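You operate a simulated robot arm through the tools that you are given. There is no shell and no other tool. Be economical: measure what you need, move in short steps, check, and stop when the job is done.

The job below is to be done with a simulated robot arm. You get a single attempt, and the scene is never put back.

## Task
Ready the intake for work: depth wheel leg locked at 2 cm, shaker lever to 1, switch on, test-jog.
Fine: depth lock knob out, wind the depth handwheel with the isolator off, knob home again; jog under a metre.

It is judged by the outcome, as a careful person would: the job done as asked, and still so three seconds after it is handed in. It fails if anything else is knocked over, pushed out of place, dropped, spilled or broken.

## Robot
A 7-joint arm with a two-finger parallel gripper on a trunk, on a base that drives. Base frame: it is fixed to the floor where the robot stands at the start and does not move with it; the origin is under the middle of the robot, x ahead of it, y to its left, z up. Lengths are in m, angles in rad, forces in N, time in s.
With the tool pointing down near the work surface it reaches from about 0.1 to 0.7 m from the robot's upright axis, wherever it stands. Its first joint turns from -2.007 to 2.007 rad. Places, roughly: depth handwheel [0.7, 0.1, 0.6]; depth lock knob [0.7, 0, 0.4]; isolator knob [-0.3, 0.8, 0.9]; jog lever [-0.1, 0.6, 0.9]; rod web [-0.2, 1.8, 0.5]; shaker lever [-0.8, 1.4, 0.4]. Payload 3.91 kg.
The tool frame sits at the grasp point between the pads (the TCP): z along the fingers, y along the line on which they close. The tips reach 0.03 m beyond it. The gripper opens to 0.11 m. The fingers are 0.02 m wide and 0.01 m thick; the gripper's body (0.048 by 0.112 m) begins 0.055 m behind the TCP.
Orientation is told as [roll, pitch, yaw] about the base's x, y, z axes, in that order, counted from this pose: with the fingers straight down and closing along the base's y, the tool's x points along the base's -x, its y along +y and its z along -z.

## Interface
- The arm moves only by the tool apply_moves. Its arguments are lists of equal length, an entry for each row: "gripper": the gripper command, from -1 (fully open) to 1 (shut), values between in proportion; "linear": the shift along the tool's x, y, z in units of 40 mm (1.0 is 40 mm), a list of three; "dr": the turn, a rotation vector about the tool's x, y, z in units of 5 degrees (1.0 is 5 degrees), a list of three. In form: {"gripper": [gripper, ...], "linear": [[tx, ty, tz], ...], "dr": [[wx, wy, wz], ...]}. A call has 1 to 8 rows; each row shifts and turns the commanded pose from where the row before left it, along the tool's axes as they then stand. A call with a number of a shift or a turn outside -1 to 1 is refused whole. Each row takes 0.2 s and may step no farther than 0.05 m and 0.15 rad from the row before; otherwise, or with a gripper value out of range, the whole call is refused. A pose out of reach is approached as far as the arm can. The call stops where the force on the tool passes 90 N (or 10 N more than at its start, if that is more) or the arm is blocked; 0.2 s more then pass. Each finger travels about 0.153 m/s and halts on what it meets, pressing with about 25 N; the grip force reading is that of the motor and also rises with nothing between the fingers. The clock runs only during rows and for 0.2 s after the last one: add rows that do not move to give the fingers time. The reply holds the time, the measured pose of the TCP, the force on the tool along the base axes, the opening and the grip force, in the units named above and with some noise, with the torque about the TCP (base axes, N m) and any sound that the robot's microphone picked up, and new pictures: "pictures" is both (left out), scene, wrist or none.
- Cameras (640 x 400 px; columns grow to the right, rows downward): "scene" is now at [0.1857, 0.2843, 1.4624]; the picture's right is [0.87, -0.48, 0.00], its down [-0.04, -0.07, -1.00] and it looks along [0.48, 0.87, -0.08] (base axes); focal length 214 px, centre (320, 200). "wrist" rides on the gripper at [0.073, 0.017, -0.103] in the tool frame; the picture's right is [-0.23, 0.97, 0.00], its down [-0.76, -0.18, -0.62] and it looks along [-0.61, -0.14, 0.78] (tool axes); focal length 222 px, centre (320, 200). There is no depth. A picture from a camera that has moved, and an enlarged one, comes with that camera's place and axes in the base frame and with its lens.
- move_column(by): slides the trunk up (or, below 0, down) by that many m; the arm and the scene camera ride with it, the base frame stays. It gives what a move gives, with no picture.
- roll_base(legs): drives the robot by 1 to 6 legs, each [ahead, left, turn to the left] in m, m and rad, along the robot's own axes; the way and the turn of a leg run together, so that a leg with both is an arc; at most 1.5 m and 3.142 rad a leg. The arm and the cameras ride along, it lands a little off, and it stops where it bumps. It gives what a move gives, and a new picture of the scene camera.
- pan_tilt(pan, tilt): turns the head with the scene camera to pan (to the left, within 1.396 rad either way) and tilt (down, from -0.506 to 1.204), counted from straight ahead of the robot. It gives what a move gives, and a new picture of the scene camera.
- enlarge(camera, box): a new picture of the part [left, top, right, bottom] of that camera's present view, enlarged. No time passes.
- finish_job(): hands the job in; it is judged then, once.

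Go step by step. Nothing tells you exact positions but the pictures and the camera data: compare them with the known pose of the tool, close in by small moves and look again before you grip or let go. The budget is 120 turns and 260 pictures, counting those below and the enlarged ones. Unless the task says otherwise, let go and move clear before handing in.

The tools are called after "Request:" as a command line: name --argument value ..., lists and objects as JSON in quotes. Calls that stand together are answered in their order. apply_moves: Moves the arm, as the interface text tells. Its arguments: {"type":"object","properties":{"gripper":{"type":"array"},"linear":{"type":"array"},"dr":{"type":"array"},"pictures":{"type":"string","enum":["both","scene","wrist","none"]}},"required":["gripper","linear","dr"]} The other tools are called the same way: move_column (by) slides the trunk up or down; roll_base (legs) drives the base; pan_tilt (pan, tilt) turns the head that bears the scene camera; enlarge (camera, box) takes an enlarged picture of a part of a camera's view; finish_job () hands the job in.

At the start:

```text
time_s: 0.0
tool_pos: [0.1452, 0.3006, 1.1307]
ee_rot: [-0.009, -0.003, -0.005]
wrist_force: [-0.9, 0.2, 0.0]
wrist_torque: [0.04, 0.0, 0.0]
finger_gap: 0.1104
grip_force: 0.0
trunk travel left (down, up): [-0.75, 0.24]
robot x, y, heading: [-0.0006, 0.0022, -0.001]
head pan, tilt: [0.691, 1.201]
```

scene: 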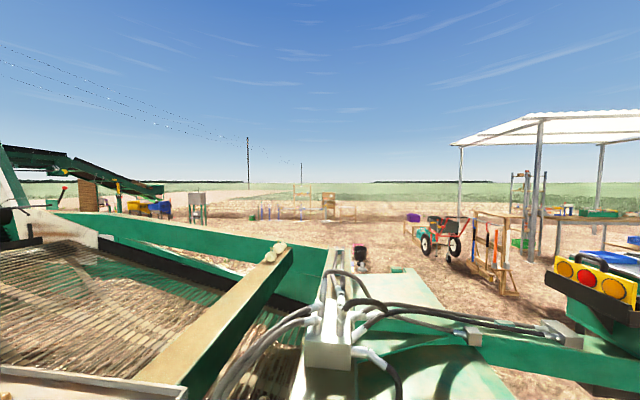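
wrist: 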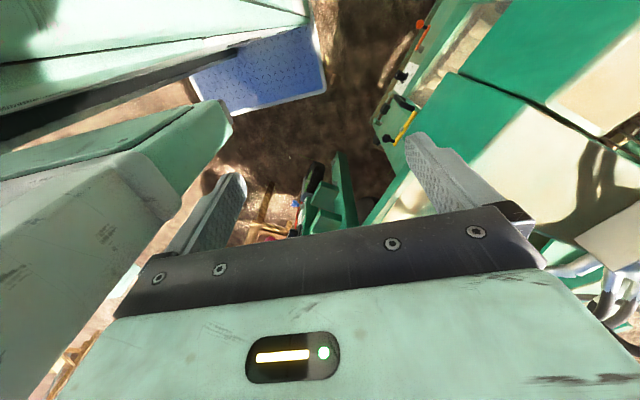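

The scene camera looks over the machine and I can't yet make out the depth wheel, so I'll turn the head toward it first.

Request:
pan_tilt --pan 0.0 --tilt 0.8

Request:
pan_tilt --pan 1.39 --tilt 0.7

```text
time_s: 1.1
tool_pos: [0.1473, 0.2981, 1.1281]
ee_rot: [-0.016, -0.005, -0.005]
wrist_force: [-0.2, 1.0, 0.7]
wrist_torque: [0.04, 0.03, 0.01]
finger_gap: 0.11
grip_force: 0.0
trunk travel left (down, up): [-0.75, 0.24]
robot x, y, heading: [-0.0007, 0.0004, -0.002]
head pan, tilt: [0.0, 0.799]
camera scene: at [0.1872, 0.2838, 1.4605], right [0.87, -0.5, 0.0], down [-0.05, -0.08, -1.0], along [0.5, 0.86, -0.1], focal length 214 px, centre (320, 200)
```

scene: 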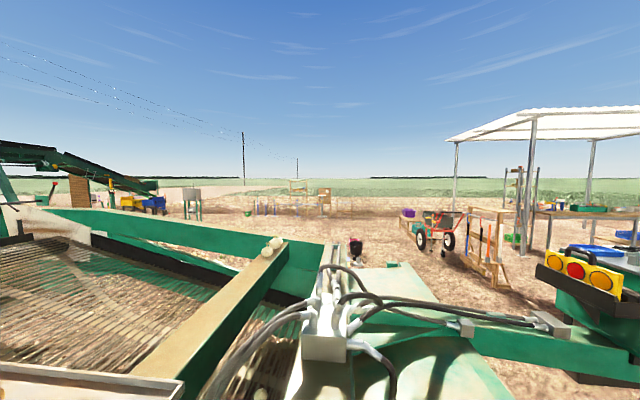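

```text
time_s: 2.6
tool_pos: [0.1479, 0.2981, 1.1268]
ee_rot: [-0.02, -0.006, -0.002]
wrist_force: [0.0, 0.4, 0.2]
wrist_torque: [-0.02, -0.01, 0.01]
finger_gap: 0.1099
grip_force: 0.1
trunk travel left (down, up): [-0.75, 0.24]
robot x, y, heading: [0.0035, 0.0004, -0.005]
head pan, tilt: [1.389, 0.7]
camera scene: at [0.1596, 0.2957, 1.4422], right [0.98, -0.2, 0.0], down [-0.06, -0.28, -0.96], along [0.19, 0.94, -0.29], focal length 214 px, centre (320, 200)
```

scene: 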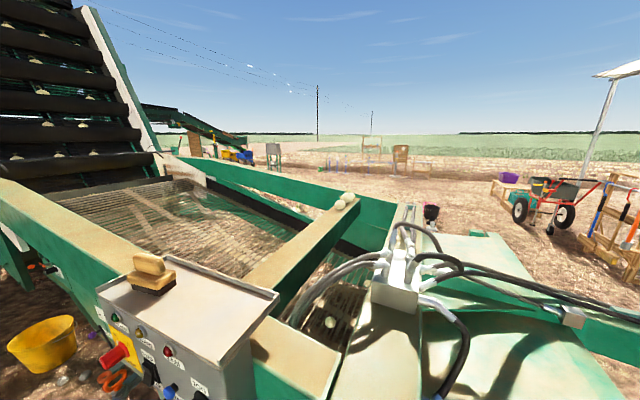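

The head's reported angles don't match the camera's direction well, so I'll test again.

Request:
pan_tilt --pan 0.0 --tilt 0.8

```text
time_s: 4.1
tool_pos: [0.1501, 0.297, 1.1278]
ee_rot: [-0.019, -0.005, -0.009]
wrist_force: [-0.1, 0.7, 0.2]
wrist_torque: [0.01, -0.03, -0.01]
finger_gap: 0.11
grip_force: 0.0
trunk travel left (down, up): [-0.75, 0.24]
robot x, y, heading: [0.0036, -0.0032, 0.0]
head pan, tilt: [0.0, 0.799]
camera scene: at [0.1617, 0.2953, 1.4442], right [0.98, -0.22, 0.0], down [-0.06, -0.26, -0.96], along [0.21, 0.94, -0.27], focal length 214 px, centre (320, 200)
```

scene: 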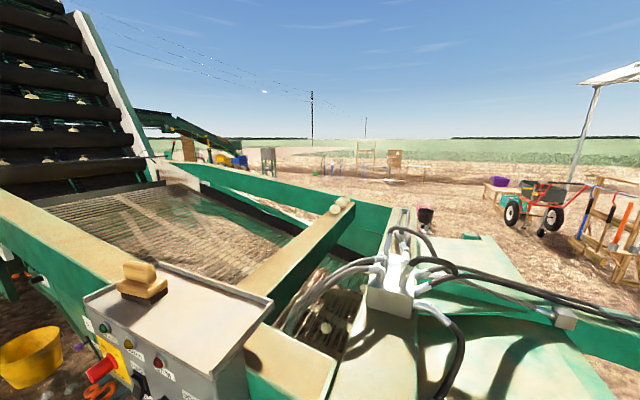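

The picture seems to lag the head, so I'll repeat the same command.

Request:
pan_tilt --pan 0.0 --tilt 0.8

```text
time_s: 4.7
tool_pos: [0.148, 0.2982, 1.1283]
ee_rot: [-0.017, -0.005, -0.009]
wrist_force: [0.5, -0.8, 0.8]
wrist_torque: [0.03, -0.02, -0.04]
finger_gap: 0.1102
grip_force: 0.0
trunk travel left (down, up): [-0.75, 0.24]
robot x, y, heading: [0.0021, 0.0, 0.003]
head pan, tilt: [0.0, 0.799]
camera scene: at [0.1621, 0.2952, 1.4444], right [0.97, -0.22, 0.0], down [-0.06, -0.26, -0.96], along [0.22, 0.94, -0.27], focal length 214 px, centre (320, 200)
```

scene: 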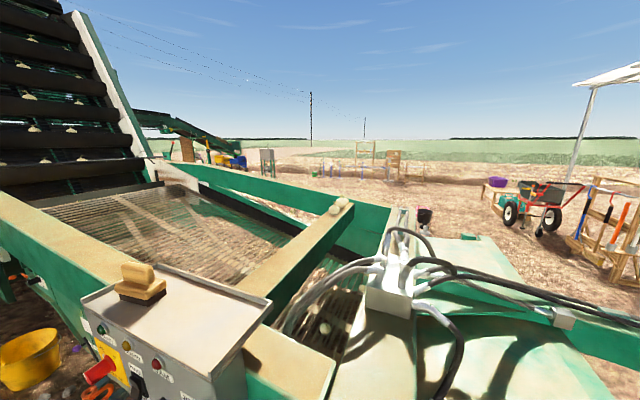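

The camera sits almost right above the gripper, so perhaps the arm hinders the head. I'll move the arm a little forward and lower and see whether the head comes free.

Request:
apply_moves --gripper '[-1, -1, -1, -1]' --linear '[[-0.7, 0, 0.7], [-0.7, 0, 0.7], [-0.7, 0, 0.7], [-0.7, 0, 0.7]]' --dr '[[0, 0, 0], [0, 0, 0], [0, 0, 0], [0, 0, 0]]'

Request:
pan_tilt --pan 0.0 --tilt 0.8

```text
time_s: 5.7
tool_pos: [0.2572, 0.2981, 1.0202]
ee_rot: [-0.007, -0.003, -0.005]
wrist_force: [0.7, 0.6, 1.1]
wrist_torque: [0.01, 0.02, 0.0]
finger_gap: 0.1101
grip_force: 0.0
trunk travel left (down, up): [-0.75, 0.24]
robot x, y, heading: [-0.0027, 0.0043, -0.003]
head pan, tilt: [0.0, 0.799]
camera scene: at [0.2214, 0.2041, 1.3974], right [0.0, -1.0, 0.0], down [-0.72, 0.0, -0.7], along [0.7, 0.0, -0.72], focal length 214 px, centre (320, 200)
camera wrist: at [0.1855, 0.3173, 1.1232], right [0.23, 0.97, -0.01], down [0.76, -0.18, 0.63], along [0.61, -0.15, -0.78], focal length 222 px, centre (320, 200)
```

scene: 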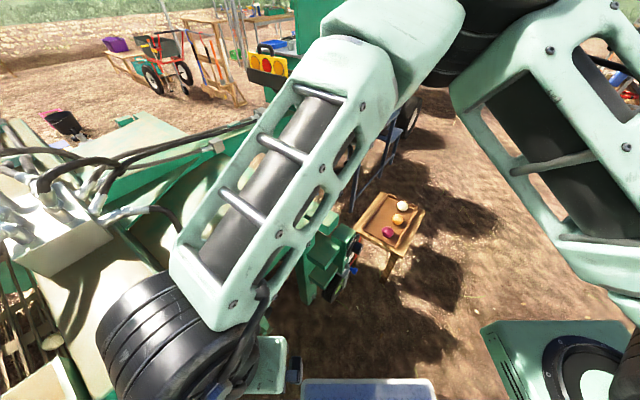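
wrist: 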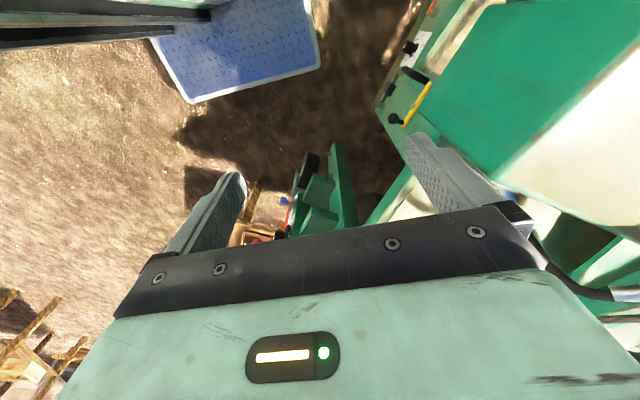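

```text
time_s: 6.3
tool_pos: [0.2575, 0.2979, 1.0202]
ee_rot: [-0.008, -0.001, -0.003]
wrist_force: [0.3, 0.8, 0.2]
wrist_torque: [0.01, 0.03, 0.0]
finger_gap: 0.11
grip_force: 0.1
trunk travel left (down, up): [-0.75, 0.24]
robot x, y, heading: [-0.0009, 0.0002, 0.001]
head pan, tilt: [0.0, 0.799]
camera scene: at [0.2219, 0.2041, 1.3972], right [0.0, -1.0, 0.0], down [-0.72, 0.0, -0.7], along [0.7, 0.0, -0.72], focal length 214 px, centre (320, 200)
```

scene: 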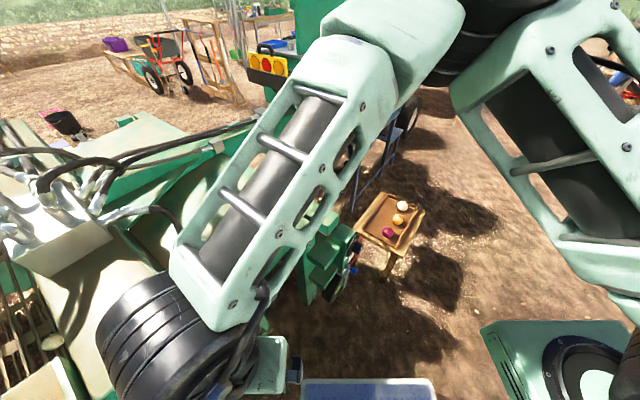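

The head was blocked by the arm and is now free. The depth wheel assembly is at about image (335, 255); I'll enlarge it.

Request:
enlarge --camera "scene" --box '[270, 190, 430, 310]'

Request:
pan_tilt --pan 1.39 --tilt 0.8

Request:
pan_tilt --pan 1.0 --tilt 1.2

```text
3.33 times, centred on (350, 250) of scene
camera zoom: at [0.2219, 0.2041, 1.3972], right [0.0, -1.0, 0.0], down [-0.72, 0.0, -0.7], along [0.7, 0.0, -0.72], focal length 715 px, centre (220, 33)
```

zoom: 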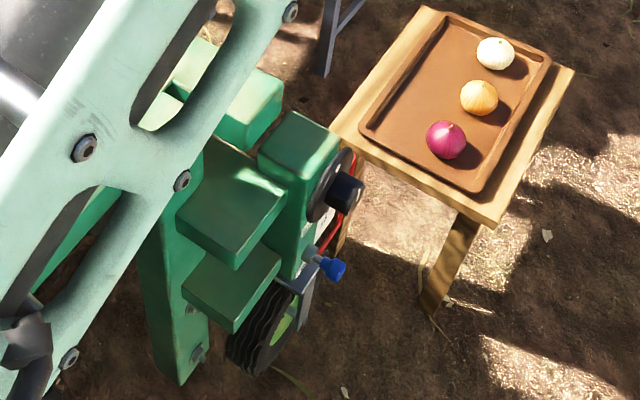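

```text
time_s: 7.8
tool_pos: [0.2574, 0.2983, 1.0201]
ee_rot: [-0.008, -0.001, -0.004]
wrist_force: [-1.0, 0.0, 0.8]
wrist_torque: [0.0, 0.05, 0.0]
finger_gap: 0.1101
grip_force: 0.0
trunk travel left (down, up): [-0.75, 0.24]
robot x, y, heading: [-0.0006, -0.0014, -0.001]
head pan, tilt: [1.389, 0.799]
camera scene: at [0.1559, 0.2834, 1.3972], right [0.98, -0.18, 0.0], down [-0.13, -0.7, -0.7], along [0.13, 0.69, -0.72], focal length 214 px, centre (320, 200)
```

scene: 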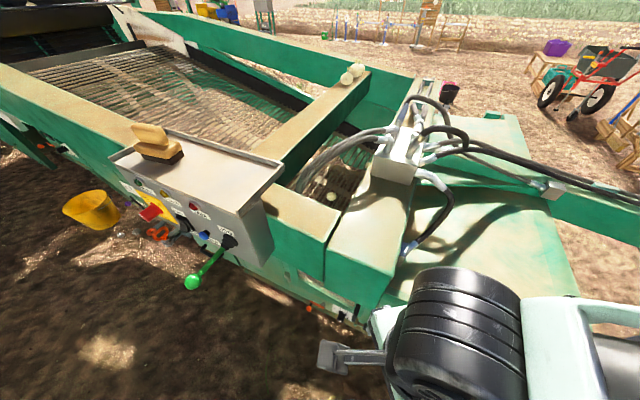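

```text
time_s: 8.7
tool_pos: [0.2577, 0.298, 1.0186]
ee_rot: [-0.008, -0.001, -0.005]
wrist_force: [0.1, -0.3, 0.4]
wrist_torque: [-0.01, 0.01, -0.03]
finger_gap: 0.1098
grip_force: 0.1
trunk travel left (down, up): [-0.75, 0.24]
robot x, y, heading: [0.0023, 0.0005, -0.001]
head pan, tilt: [1.0, 1.201]
camera scene: at [0.1715, 0.2512, 1.3696], right [0.84, -0.54, 0.0], down [-0.5, -0.78, -0.36], along [0.2, 0.31, -0.93], focal length 214 px, centre (320, 200)
```

scene: 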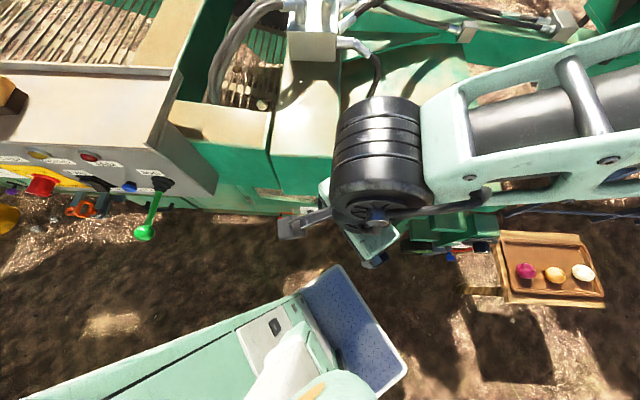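

The panel with a red isolator, green jog lever and so on faces -y; the depth leg with its black handwheel and blue lock knob also faces -y. I'll look at the panel closely.

Request:
pan_tilt --pan 1.39 --tilt 0.8

Request:
enlarge --camera "scene" --box '[100, 150, 290, 300]'

Request:
enlarge --camera "scene" --box '[0, 90, 160, 200]'

Request:
enlarge --camera "scene" --box '[270, 250, 400, 350]'

```text
time_s: 9.6
tool_pos: [0.2575, 0.2977, 1.0188]
ee_rot: [-0.008, -0.003, -0.004]
wrist_force: [1.1, -0.8, 0.4]
wrist_torque: [0.02, 0.01, -0.04]
finger_gap: 0.1097
grip_force: 0.0
trunk travel left (down, up): [-0.75, 0.24]
robot x, y, heading: [0.0011, -0.0014, 0.002]
head pan, tilt: [1.389, 0.799]
camera scene: at [0.1559, 0.2834, 1.3972], right [0.98, -0.18, 0.0], down [-0.13, -0.71, -0.7], along [0.13, 0.69, -0.72], focal length 214 px, centre (320, 200)
```

scene: 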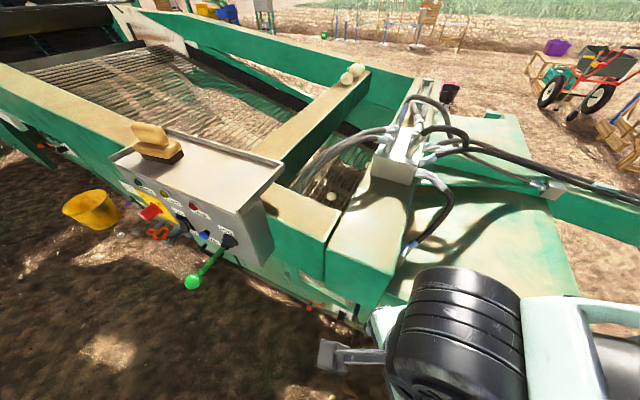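

```text
2.67 times, centred on (195, 225) of scene
camera zoom: at [0.1559, 0.2834, 1.3972], right [0.98, -0.18, 0.0], down [-0.13, -0.71, -0.7], along [0.13, 0.69, -0.72], focal length 572 px, centre (653, 133)
```

zoom: 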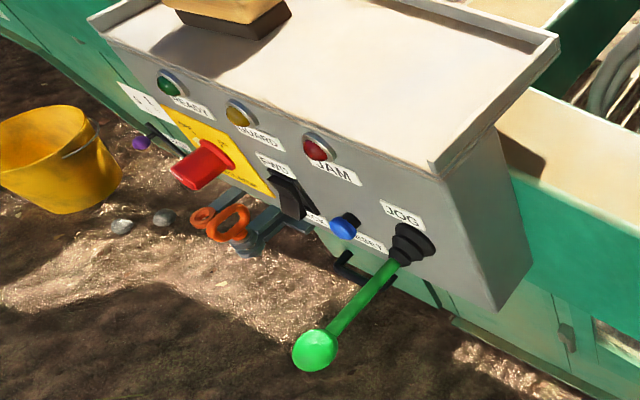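

```text
3.64 times, centred on (80, 145) of scene
camera zoom: at [0.1559, 0.2834, 1.3972], right [0.98, -0.18, 0.0], down [-0.13, -0.71, -0.7], along [0.13, 0.69, -0.72], focal length 780 px, centre (1193, 400)
```

zoom: 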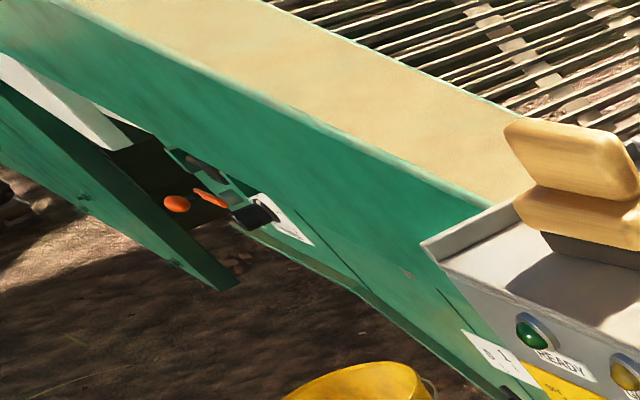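

```text
4.00 times, centred on (335, 300) of scene
camera zoom: at [0.1559, 0.2834, 1.3972], right [0.98, -0.18, 0.0], down [-0.13, -0.71, -0.7], along [0.13, 0.69, -0.72], focal length 858 px, centre (260, -200)
```

zoom: 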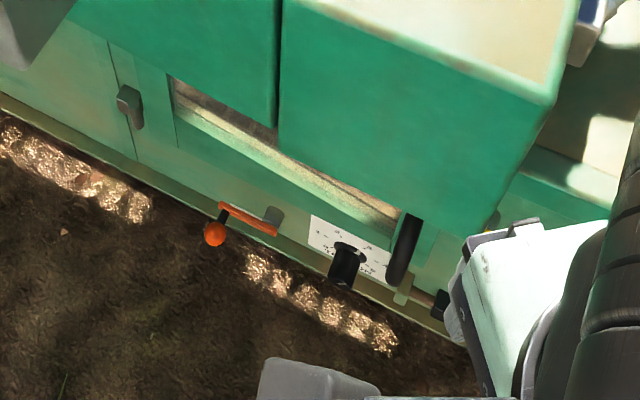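

The shaker lever is the purple-knobbed one (ray lands at about (-0.84, 1.40, 0.42)), and the machine's side runs along about (0.8, -0.6), facing (-0.6, -0.8). Before turning the base I check the ground to the right and ahead.

Request:
pan_tilt --pan -1.39 --tilt 0.7

Request:
pan_tilt --pan -0.5 --tilt 0.9

```text
time_s: 12.0
tool_pos: [0.258, 0.2981, 1.0191]
ee_rot: [-0.008, -0.002, -0.004]
wrist_force: [-0.3, -0.5, 0.0]
wrist_torque: [0.01, -0.03, 0.02]
finger_gap: 0.1098
grip_force: 0.0
trunk travel left (down, up): [-0.75, 0.24]
robot x, y, heading: [-0.0022, -0.0004, 0.001]
head pan, tilt: [-1.389, 0.7]
camera scene: at [0.1566, 0.1206, 1.4055], right [-0.98, -0.18, 0.0], down [-0.12, 0.63, -0.76], along [0.14, -0.75, -0.64], focal length 214 px, centre (320, 200)
```

scene: 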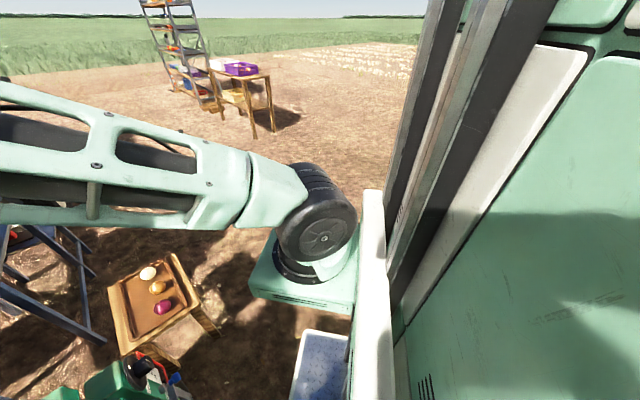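

```text
time_s: 13.2
tool_pos: [0.2576, 0.2979, 1.0182]
ee_rot: [-0.008, -0.002, -0.005]
wrist_force: [-0.9, 0.5, -0.1]
wrist_torque: [0.01, -0.01, -0.04]
finger_gap: 0.1101
grip_force: 0.0
trunk travel left (down, up): [-0.75, 0.24]
robot x, y, heading: [-0.0018, 0.0046, -0.002]
head pan, tilt: [-0.499, 0.901]
camera scene: at [0.2075, 0.1679, 1.3893], right [-0.48, -0.88, 0.0], down [-0.69, 0.38, -0.62], along [0.55, -0.3, -0.78], focal length 214 px, centre (320, 200)
```

scene: 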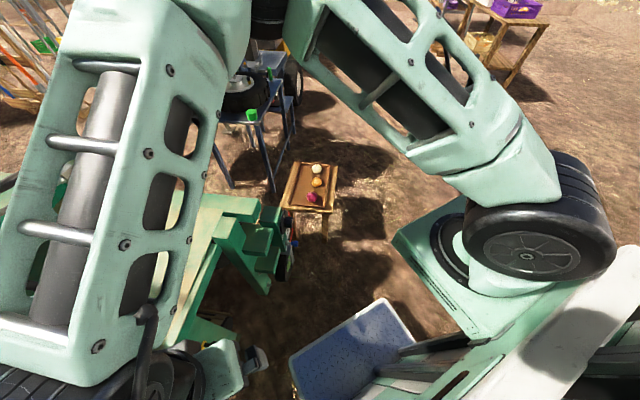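

The ground to the right is free. I'll drive so as to face the machine side with the depth leg nearly in front: first sidestep right, then turn left by 0.93 rad.

Request:
pan_tilt --pan -0.15 --tilt 1.0

Request:
roll_base --legs '[[0, -0.38, 0], [0, 0, 0.927]]'

```text
time_s: 14.1
tool_pos: [0.2565, 0.2982, 1.0198]
ee_rot: [-0.009, 0.0, -0.005]
wrist_force: [0.3, 1.1, 0.7]
wrist_torque: [0.03, 0.03, 0.02]
finger_gap: 0.11
grip_force: 0.1
trunk travel left (down, up): [-0.75, 0.24]
robot x, y, heading: [-0.003, -0.0005, 0.002]
head pan, tilt: [-0.15, 1.0]
camera scene: at [0.2101, 0.1936, 1.3821], right [-0.15, -0.99, 0.0], down [-0.83, 0.13, -0.54], along [0.53, -0.08, -0.84], focal length 214 px, centre (320, 200)
```

scene: 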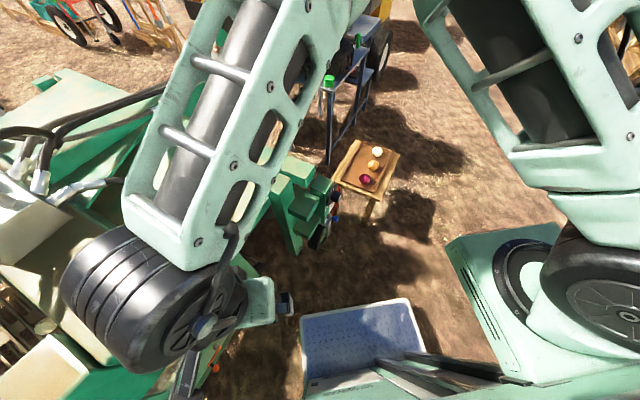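

```text
time_s: 18.9
tool_pos: [-0.0812, -0.0, 1.0192]
ee_rot: [-0.009, -0.002, 0.914]
wrist_force: [0.1, 0.2, -0.2]
wrist_torque: [-0.05, 0.01, -0.01]
finger_gap: 0.1103
grip_force: 0.0
trunk travel left (down, up): [-0.75, 0.24]
robot x, y, heading: [-0.001, -0.3845, 0.917]
head pan, tilt: [-0.15, 1.0]
camera scene: at [-0.0277, -0.101, 1.3821], right [0.7, -0.72, 0.0], down [-0.6, -0.59, -0.54], along [0.39, 0.38, -0.84], focal length 214 px, centre (320, 200)
```

scene: 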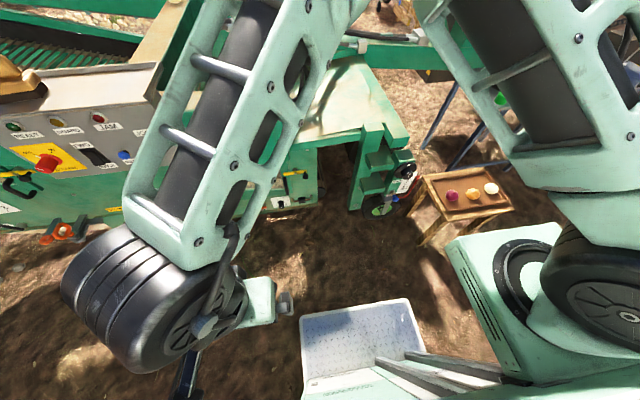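

Now facing the machine. I'll enlarge the panel and leg.

Request:
enlarge --camera "scene" --box '[0, 80, 160, 250]'

Request:
enlarge --camera "scene" --box '[335, 120, 495, 240]'

```text
2.35 times, centred on (80, 165) of scene
camera zoom: at [-0.0277, -0.101, 1.3821], right [0.7, -0.72, 0.0], down [-0.6, -0.59, -0.54], along [0.39, 0.38, -0.84], focal length 505 px, centre (885, 282)
```

zoom: 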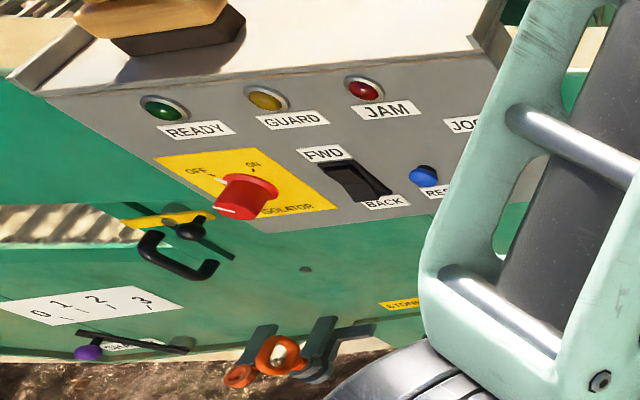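

```text
3.33 times, centred on (415, 180) of scene
camera zoom: at [-0.0277, -0.101, 1.3821], right [0.7, -0.72, 0.0], down [-0.6, -0.59, -0.54], along [0.39, 0.38, -0.84], focal length 715 px, centre (3, 267)
```

zoom: 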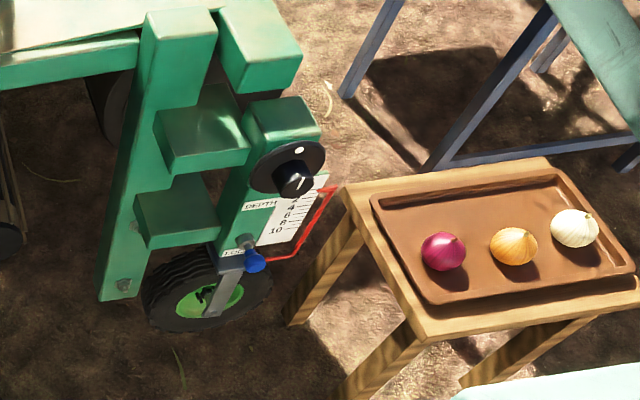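

The isolator is OFF, as needed for winding. The depth scale is beside the handwheel. I'll drive up to the leg and lower the trunk.

Request:
roll_base --legs '[[0.2, -0.16, 0.01]]'

Request:
move_column --by -0.4

Request:
pan_tilt --pan -0.1 --tilt 0.8

```text
time_s: 20.7
tool_pos: [0.1615, 0.0623, 1.0186]
ee_rot: [-0.01, -0.002, 0.923]
wrist_force: [-0.3, -0.3, 0.1]
wrist_torque: [0.02, -0.02, -0.01]
finger_gap: 0.1101
grip_force: 0.0
trunk travel left (down, up): [-0.75, 0.24]
robot x, y, heading: [0.2456, -0.3231, 0.929]
head pan, tilt: [-0.15, 1.0]
camera scene: at [0.2159, -0.0381, 1.3821], right [0.7, -0.71, 0.0], down [-0.6, -0.59, -0.54], along [0.38, 0.38, -0.84], focal length 214 px, centre (320, 200)
```

scene: 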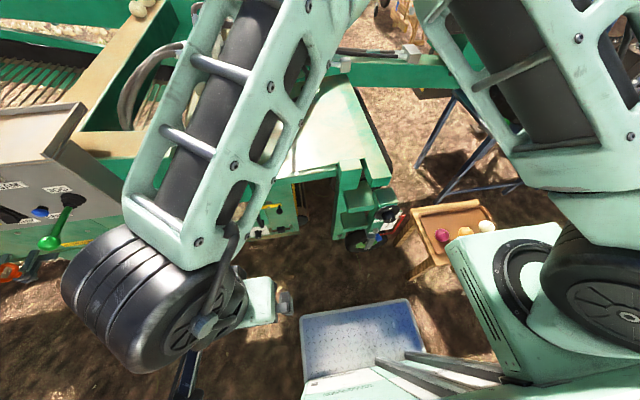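

```text
time_s: 24.5
tool_pos: [0.1614, 0.0617, 0.6196]
ee_rot: [-0.009, -0.001, 0.923]
wrist_force: [0.7, 0.1, -0.5]
wrist_torque: [0.0, 0.02, 0.02]
finger_gap: 0.1103
grip_force: 0.1
trunk travel left (down, up): [-0.35, 0.64]
robot x, y, heading: [0.2461, -0.3207, 0.928]
head pan, tilt: [-0.15, 1.0]
```

```text
time_s: 25.2
tool_pos: [0.162, 0.0631, 0.6186]
ee_rot: [-0.009, -0.001, 0.924]
wrist_force: [-0.1, -0.3, -0.1]
wrist_torque: [0.03, 0.02, -0.02]
finger_gap: 0.1099
grip_force: 0.0
trunk travel left (down, up): [-0.35, 0.64]
robot x, y, heading: [0.2486, -0.321, 0.928]
head pan, tilt: [-0.099, 0.799]
camera scene: at [0.2208, -0.0276, 0.9972], right [0.74, -0.68, 0.0], down [-0.48, -0.53, -0.7], along [0.47, 0.51, -0.72], focal length 214 px, centre (320, 200)
```

scene: 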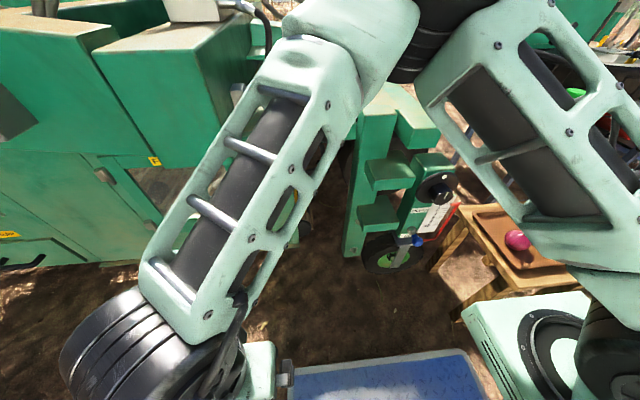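

I'll rotate the tool toward horizontal, pointing at the machine, while drifting forward and right, in stages.

Request:
apply_moves --gripper '[-1, -1, -1, -1, -1, -1, -1, -1]' --linear '[[-0.2, 0, 0], [-0.2, 0, 0.02], [-0.2, 0, 0.03], [-0.2, 0, 0.05], [-0.19, 0, 0.07], [-0.18, 0, 0.09], [-0.18, 0, 0.1], [-0.17, 0, 0.11]]' --dr '[[0, -1, 0], [0, -1, 0], [0, -1, 0], [0, -1, 0], [0, -1, 0], [0, -1, 0], [0, -1, 0], [0, -1, 0]]' --pictures "none"

Request:
apply_moves --gripper '[-1, -1, -1, -1, -1, -1, -1, -1]' --linear '[[-0.15, 0, 0.13], [-0.14, 0, 0.14], [-0.12, 0, 0.15], [-0.1, 0, 0.16], [-0.09, 0, 0.18], [-0.07, 0, 0.18], [-0.05, 0, 0.2], [-0.03, 0, 0.2]]' --dr '[[0, -1, 0], [0, -1, 0], [0, -1, 0], [0, -1, 0], [0, -1, 0], [0, -1, 0], [0, -1, 0], [0, -1, 0]]'

```text
time_s: 27.1
tool_pos: [0.2008, 0.1148, 0.6187]
ee_rot: [-0.011, -0.701, 0.931]
wrist_force: [-0.2, 0.9, -0.4]
wrist_torque: [-0.01, 0.0, 0.02]
finger_gap: 0.1099
grip_force: 0.2
trunk travel left (down, up): [-0.35, 0.64]
robot x, y, heading: [0.2482, -0.3217, 0.927]
head pan, tilt: [-0.099, 0.799]
```

```text
time_s: 28.9
tool_pos: [0.239, 0.1654, 0.6172]
ee_rot: [-0.054, -1.399, 0.978]
wrist_force: [0.1, 0.0, 0.9]
wrist_torque: [0.0, -0.02, -0.01]
finger_gap: 0.1101
grip_force: 0.0
trunk travel left (down, up): [-0.35, 0.64]
robot x, y, heading: [0.2435, -0.3212, 0.93]
head pan, tilt: [-0.099, 0.799]
camera scene: at [0.2208, -0.0275, 0.9973], right [0.74, -0.68, 0.0], down [-0.48, -0.53, -0.7], along [0.47, 0.51, -0.72], focal length 214 px, centre (320, 200)
camera wrist: at [0.158, 0.0844, 0.563], right [-0.75, 0.62, 0.21], down [-0.16, -0.49, 0.86], along [0.64, 0.61, 0.47], focal length 222 px, centre (320, 200)
```

scene: 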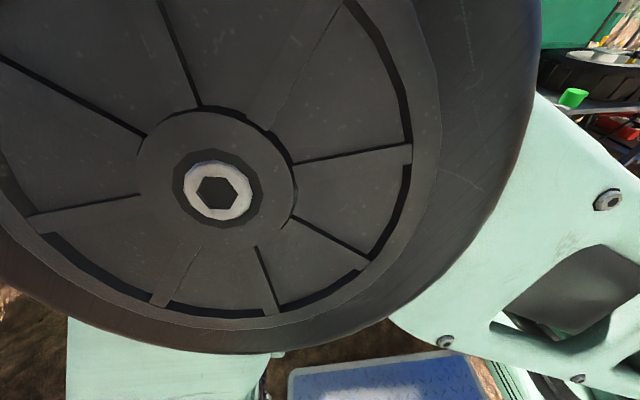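
wrist: 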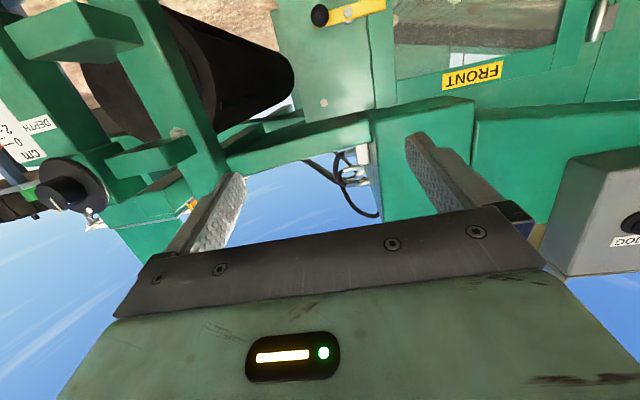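

The wrist camera is now beneath the gripper and sees the leg (upside-down). I'll finish the turn and slide right for a closer look.

Request:
apply_moves --gripper '[-1, -1, -1, -1, -1, -1, -1]' --linear '[[0, -0.9, 0], [0, -0.9, 0], [0, -0.9, 0], [0, -0.9, 0], [0, -0.9, 0], [0, -0.9, 0], [0, 0, 0]]' --dr '[[0, -1, 0], [0, -1, 0], [0, 0, 0], [0, 0, 0], [0, 0, 0], [0, 0, 0], [0, 0, 0]]'

Request:
enlarge --camera "wrist" --box '[0, 0, 320, 250]'

```text
time_s: 30.4
tool_pos: [0.3942, 0.0425, 0.6056]
ee_rot: [-1.935, -1.564, 2.86]
wrist_force: [0.0, -0.6, -0.4]
wrist_torque: [-0.01, 0.0, 0.03]
finger_gap: 0.1102
grip_force: 0.0
out of reach, approached as far as the arm can: row 6
trunk travel left (down, up): [-0.35, 0.64]
robot x, y, heading: [0.2487, -0.3227, 0.929]
head pan, tilt: [-0.099, 0.799]
camera scene: at [0.2208, -0.0275, 0.9973], right [0.74, -0.68, 0.0], down [-0.48, -0.53, -0.7], along [0.47, 0.51, -0.72], focal length 214 px, centre (320, 200)
camera wrist: at [0.3199, -0.0293, 0.5341], right [-0.78, 0.59, 0.22], down [-0.24, -0.6, 0.76], along [0.58, 0.54, 0.61], focal length 222 px, centre (320, 200)
```

scene: 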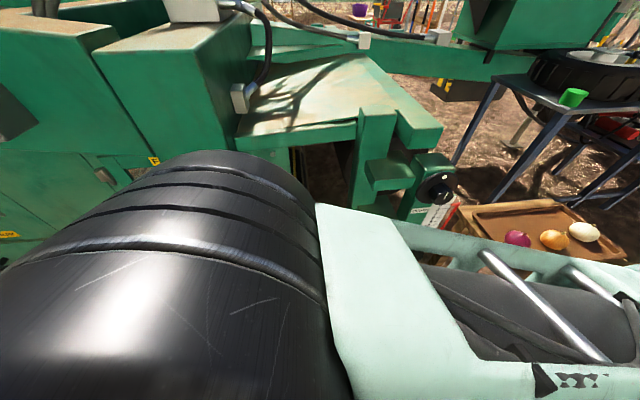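
wrist: 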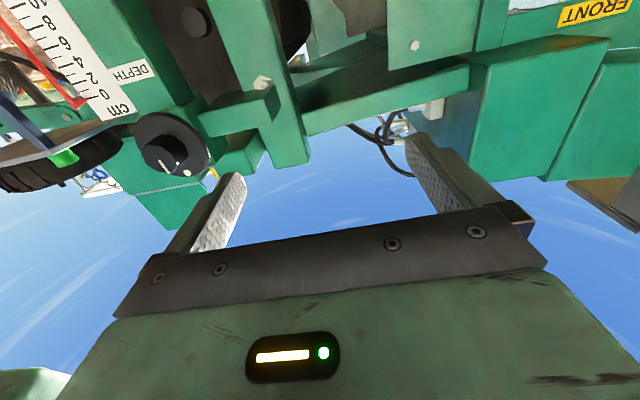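

```text
1.60 times, centred on (160, 125) of wrist
camera zoom: at [0.3199, -0.0293, 0.5341], right [-0.78, 0.59, 0.22], down [-0.24, -0.6, 0.76], along [0.58, 0.54, 0.61], focal length 355 px, centre (576, 320)
```

zoom: 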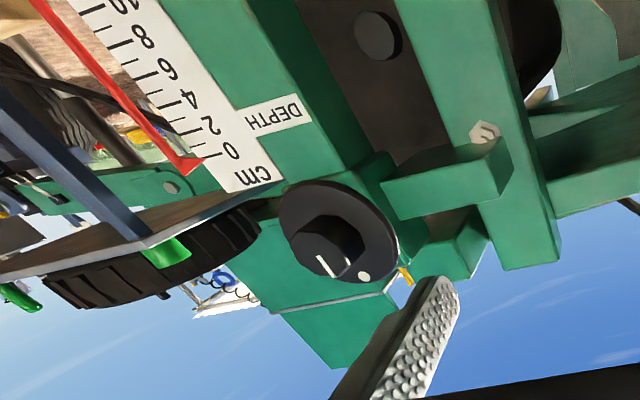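

The scale (0 at top, 10 at bottom) and a red pointer are visible. I'll move forward a bit and then right to get the gripper opposite the handwheel.

Request:
apply_moves --gripper '[-1, -1, -1, -1, -1, -1, -1]' --linear '[[0, 0, 0.7], [0, 0, 0.7], [0, 0, 0.4], [0, -0.8, 0], [0, -0.8, 0], [0, -0.8, 0], [0, 0, 0]]' --dr '[[0, 0, 0], [0, 0, 0], [0, 0, 0], [0, 0, 0], [0, 0, 0], [0, 0, 0], [0, 0, 0]]'

```text
time_s: 32.0
tool_pos: [0.4803, 0.0773, 0.5558]
ee_rot: [-1.967, -1.562, 2.886]
wrist_force: [-0.6, -1.0, -0.3]
wrist_torque: [-0.02, 0.01, 0.01]
finger_gap: 0.1102
grip_force: 0.1
out of reach, approached as far as the arm can: row 1, 4, 5, 6
trunk travel left (down, up): [-0.35, 0.64]
robot x, y, heading: [0.245, -0.3208, 0.929]
head pan, tilt: [-0.099, 0.799]
camera scene: at [0.2208, -0.0275, 0.9972], right [0.74, -0.68, 0.0], down [-0.48, -0.53, -0.7], along [0.47, 0.51, -0.72], focal length 214 px, centre (320, 200)
camera wrist: at [0.4067, 0.0059, 0.4832], right [-0.78, 0.59, 0.22], down [-0.24, -0.6, 0.76], along [0.58, 0.54, 0.61], focal length 222 px, centre (320, 200)
```

scene: 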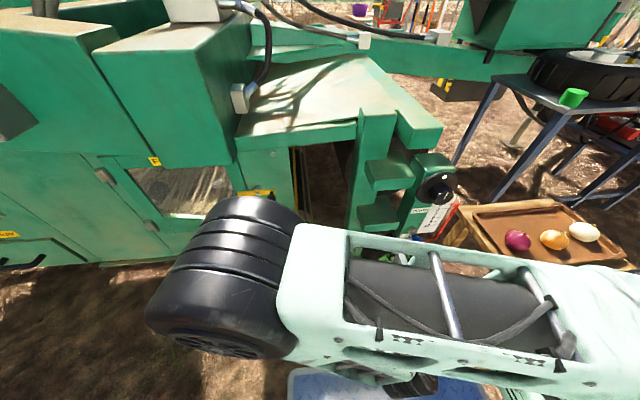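
wrist: 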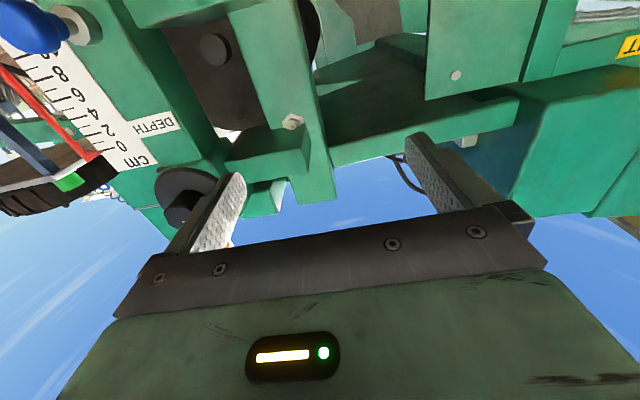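

The arm is cramped in this stance: its shoulder is on the robot's right. I'll raise the trunk, turn the base right by about half a radian so the arm comes at the leg more naturally, and re-aim the tool.

Request:
move_column --by 0.3

Request:
roll_base --legs '[[-0.08, 0, 0], [0, 0, -0.53]]'

```text
time_s: 35.0
tool_pos: [0.4813, 0.0773, 0.8555]
ee_rot: [-1.924, -1.563, 2.844]
wrist_force: [0.4, 0.1, 0.1]
wrist_torque: [0.04, 0.01, 0.01]
finger_gap: 0.1099
grip_force: 0.1
trunk travel left (down, up): [-0.65, 0.34]
robot x, y, heading: [0.243, -0.3226, 0.929]
head pan, tilt: [-0.099, 0.799]
```

```text
time_s: 37.6
tool_pos: [0.6028, -0.1605, 0.8558]
ee_rot: [-1.923, -1.562, 2.313]
wrist_force: [0.4, -0.2, -0.9]
wrist_torque: [-0.01, -0.02, -0.03]
finger_gap: 0.1098
grip_force: 0.2
trunk travel left (down, up): [-0.65, 0.34]
robot x, y, heading: [0.1981, -0.3888, 0.397]
head pan, tilt: [-0.099, 0.799]
camera scene: at [0.3258, -0.1206, 1.2972], right [0.29, -0.96, 0.0], down [-0.69, -0.21, -0.7], along [0.67, 0.2, -0.72], focal length 214 px, centre (320, 200)
```

scene: 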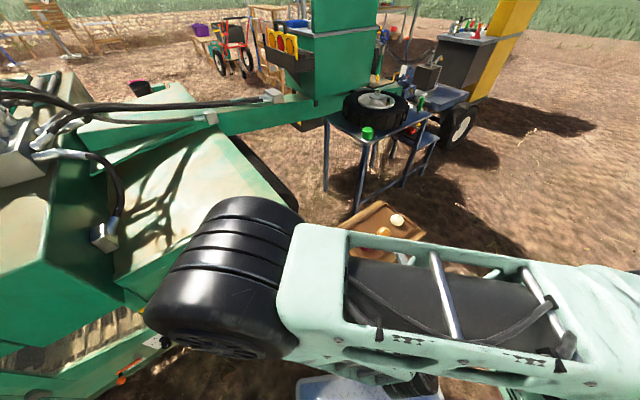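

Now I rotate the tool about the vertical to aim at the machine face again.

Request:
apply_moves --gripper '[-1, -1, -1, -1, -1, -1, -1]' --linear '[[0, 0, 0], [0, 0, 0], [0, 0, 0], [0, 0, 0], [0, 0, 0], [0, 0, 0], [0, 0, 0]]' --dr '[[-1, 0, 0], [-1, 0, 0], [-1, 0, 0], [-1, 0, 0], [-1, 0, 0], [-1, 0, 0], [0, 0, 0]]'

```text
time_s: 39.2
tool_pos: [0.6021, -0.1387, 0.8173]
ee_rot: [-1.599, -1.562, 2.513]
wrist_force: [-0.2, -0.7, 0.5]
wrist_torque: [0.01, -0.01, -0.01]
finger_gap: 0.11
grip_force: 0.0
out of reach, approached as far as the arm can: row 1, 2, 3, 4, 5, 6
trunk travel left (down, up): [-0.65, 0.34]
robot x, y, heading: [0.1965, -0.3867, 0.393]
head pan, tilt: [-0.099, 0.799]
camera scene: at [0.3258, -0.1206, 1.2972], right [0.29, -0.96, 0.0], down [-0.69, -0.21, -0.7], along [0.67, 0.2, -0.72], focal length 214 px, centre (320, 200)
camera wrist: at [0.5272, -0.2103, 0.7454], right [-0.77, 0.59, 0.22], down [-0.24, -0.6, 0.76], along [0.58, 0.54, 0.61], focal length 222 px, centre (320, 200)
```

scene: 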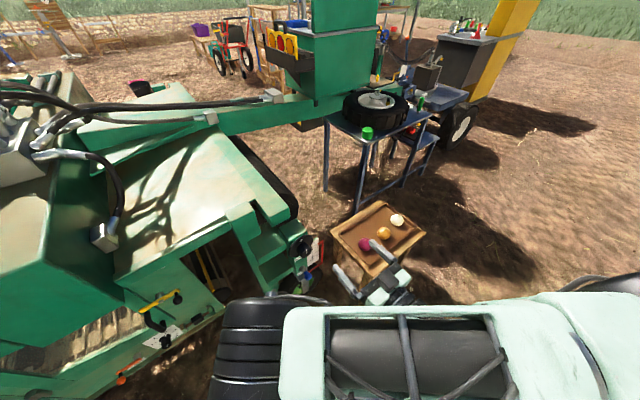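
wrist: 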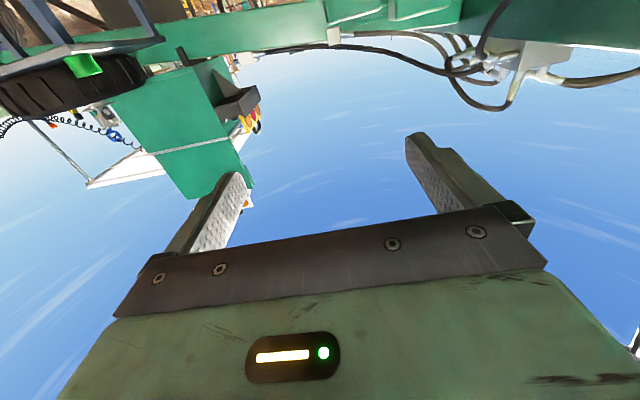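

The gripper (visible near image (380, 275)) is aimed right but the arm reports limits. I'll look at the arm configuration from the head.

Request:
pan_tilt --pan -0.3 --tilt 1.2

```text
time_s: 40.1
tool_pos: [0.602, -0.1385, 0.8163]
ee_rot: [-1.581, -1.563, 2.501]
wrist_force: [-0.3, -0.1, -0.5]
wrist_torque: [0.05, 0.01, 0.01]
finger_gap: 0.1101
grip_force: 0.1
trunk travel left (down, up): [-0.65, 0.34]
robot x, y, heading: [0.1949, -0.3857, 0.398]
head pan, tilt: [-0.3, 1.201]
camera scene: at [0.3044, -0.1388, 1.2696], right [0.1, -1.0, 0.0], down [-0.93, -0.09, -0.36], along [0.36, 0.04, -0.93], focal length 214 px, centre (320, 200)
```

scene: 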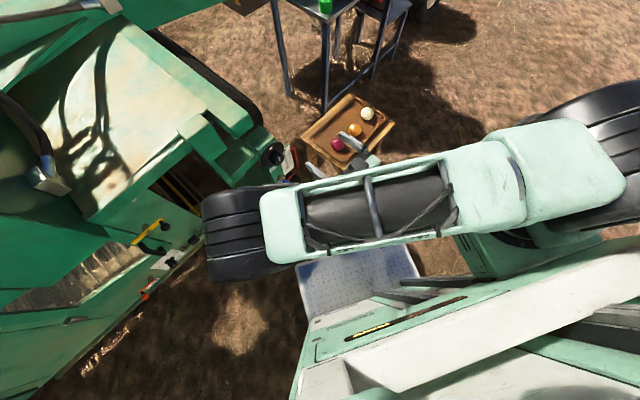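

Forearm runs from an elbow on the right to a wrist on the left. I'll test whether extending forward gives the arm freedom (staying above the table height).

Request:
apply_moves --gripper '[-1, -1, -1, -1, -1, -1]' --linear '[[0, 0.5, 0], [0, 0.5, 0], [0, 0.5, 0.5], [0, 0.5, 0.5], [0, 0, 0.5], [0, 0, 0]]' --dr '[[0, 0, 0], [0, 0, 0], [0, 0, 0], [0, 0, 0], [0, 0, 0], [0, 0, 0]]'

```text
time_s: 41.5
tool_pos: [0.5751, -0.0416, 0.8156]
ee_rot: [-1.393, -1.562, 2.311]
wrist_force: [0.2, -0.3, 0.5]
wrist_torque: [0.01, 0.01, 0.02]
finger_gap: 0.11
grip_force: 0.0
trunk travel left (down, up): [-0.65, 0.34]
robot x, y, heading: [0.198, -0.3849, 0.397]
head pan, tilt: [-0.3, 1.201]
camera scene: at [0.3043, -0.1388, 1.2695], right [0.1, -1.0, 0.0], down [-0.93, -0.09, -0.36], along [0.36, 0.04, -0.93], focal length 214 px, centre (320, 200)
camera wrist: at [0.5, -0.1129, 0.7446], right [-0.77, 0.6, 0.22], down [-0.24, -0.6, 0.76], along [0.59, 0.54, 0.61], focal length 222 px, centre (320, 200)
```

scene: 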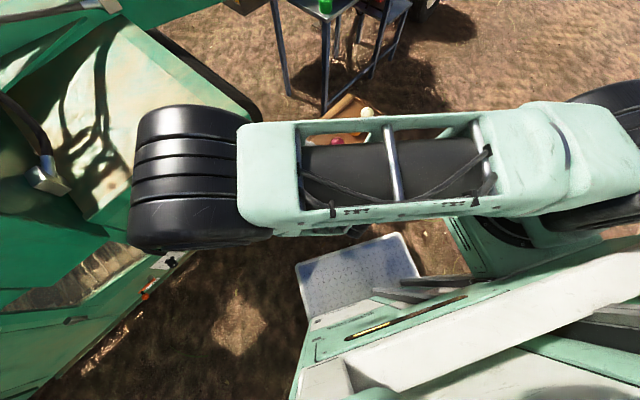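
wrist: 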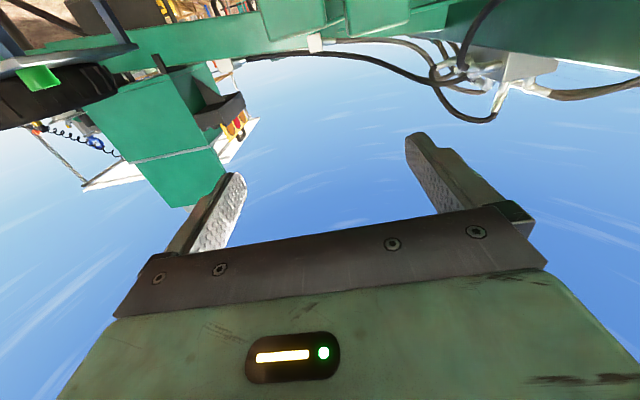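

Moving left freed the arm, and the forearm rides about 0.25 m above the tool, clear of the table. I'll shift the base slightly right/back to give that freedom at the leg, and lower the trunk.

Request:
roll_base --legs '[[-0.03, -0.1, 0]]'

Request:
move_column --by -0.2

Request:
apply_moves --gripper '[-1]' --linear '[[0, 0, 0]]' --dr '[[0, 0, 0]]'

```text
time_s: 42.6
tool_pos: [0.5866, -0.147, 0.8169]
ee_rot: [-1.405, -1.562, 2.32]
wrist_force: [-0.6, -0.3, -0.4]
wrist_torque: [0.0, -0.01, 0.01]
finger_gap: 0.1098
grip_force: 0.1
trunk travel left (down, up): [-0.65, 0.34]
robot x, y, heading: [0.2102, -0.4924, 0.4]
head pan, tilt: [-0.3, 1.201]
camera scene: at [0.3162, -0.2443, 1.2695], right [0.1, -1.0, 0.0], down [-0.93, -0.09, -0.36], along [0.36, 0.03, -0.93], focal length 214 px, centre (320, 200)
```

scene: 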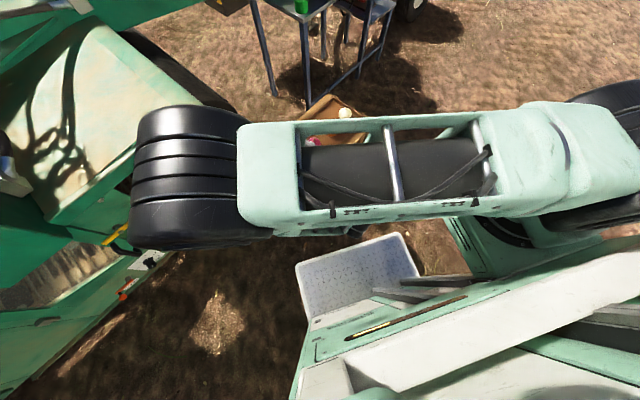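

```text
time_s: 44.8
tool_pos: [0.5875, -0.1478, 0.6157]
ee_rot: [-1.402, -1.563, 2.315]
wrist_force: [0.1, -0.3, -0.3]
wrist_torque: [-0.04, 0.0, 0.01]
finger_gap: 0.11
grip_force: 0.0
trunk travel left (down, up): [-0.45, 0.54]
robot x, y, heading: [0.2052, -0.494, 0.395]
head pan, tilt: [-0.3, 1.201]
```

```text
time_s: 45.2
tool_pos: [0.5863, -0.1467, 0.6161]
ee_rot: [-1.401, -1.562, 2.315]
wrist_force: [0.9, 0.0, -0.2]
wrist_torque: [0.02, -0.02, -0.01]
finger_gap: 0.1102
grip_force: 0.1
trunk travel left (down, up): [-0.45, 0.54]
robot x, y, heading: [0.2095, -0.4938, 0.395]
head pan, tilt: [-0.3, 1.201]
camera scene: at [0.3161, -0.2443, 1.0695], right [0.1, -1.0, 0.0], down [-0.93, -0.09, -0.36], along [0.36, 0.03, -0.93], focal length 214 px, centre (320, 200)
camera wrist: at [0.5118, -0.2189, 0.5446], right [-0.77, 0.6, 0.22], down [-0.25, -0.6, 0.76], along [0.59, 0.54, 0.61], focal length 222 px, centre (320, 200)
```

scene: 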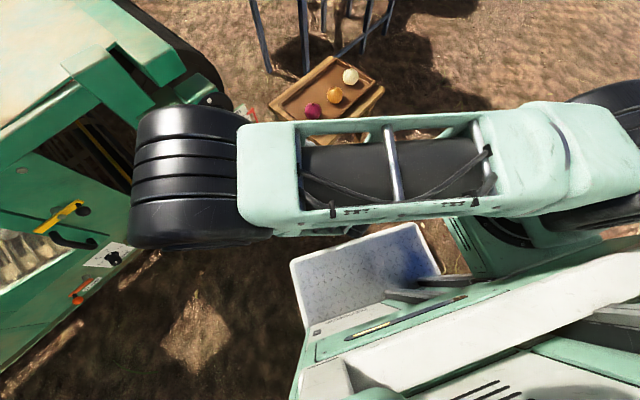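
wrist: 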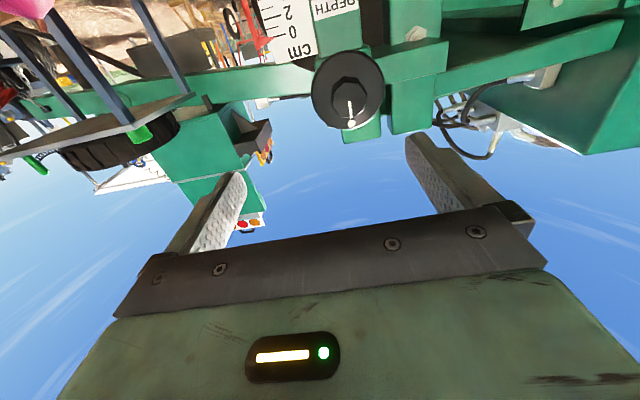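

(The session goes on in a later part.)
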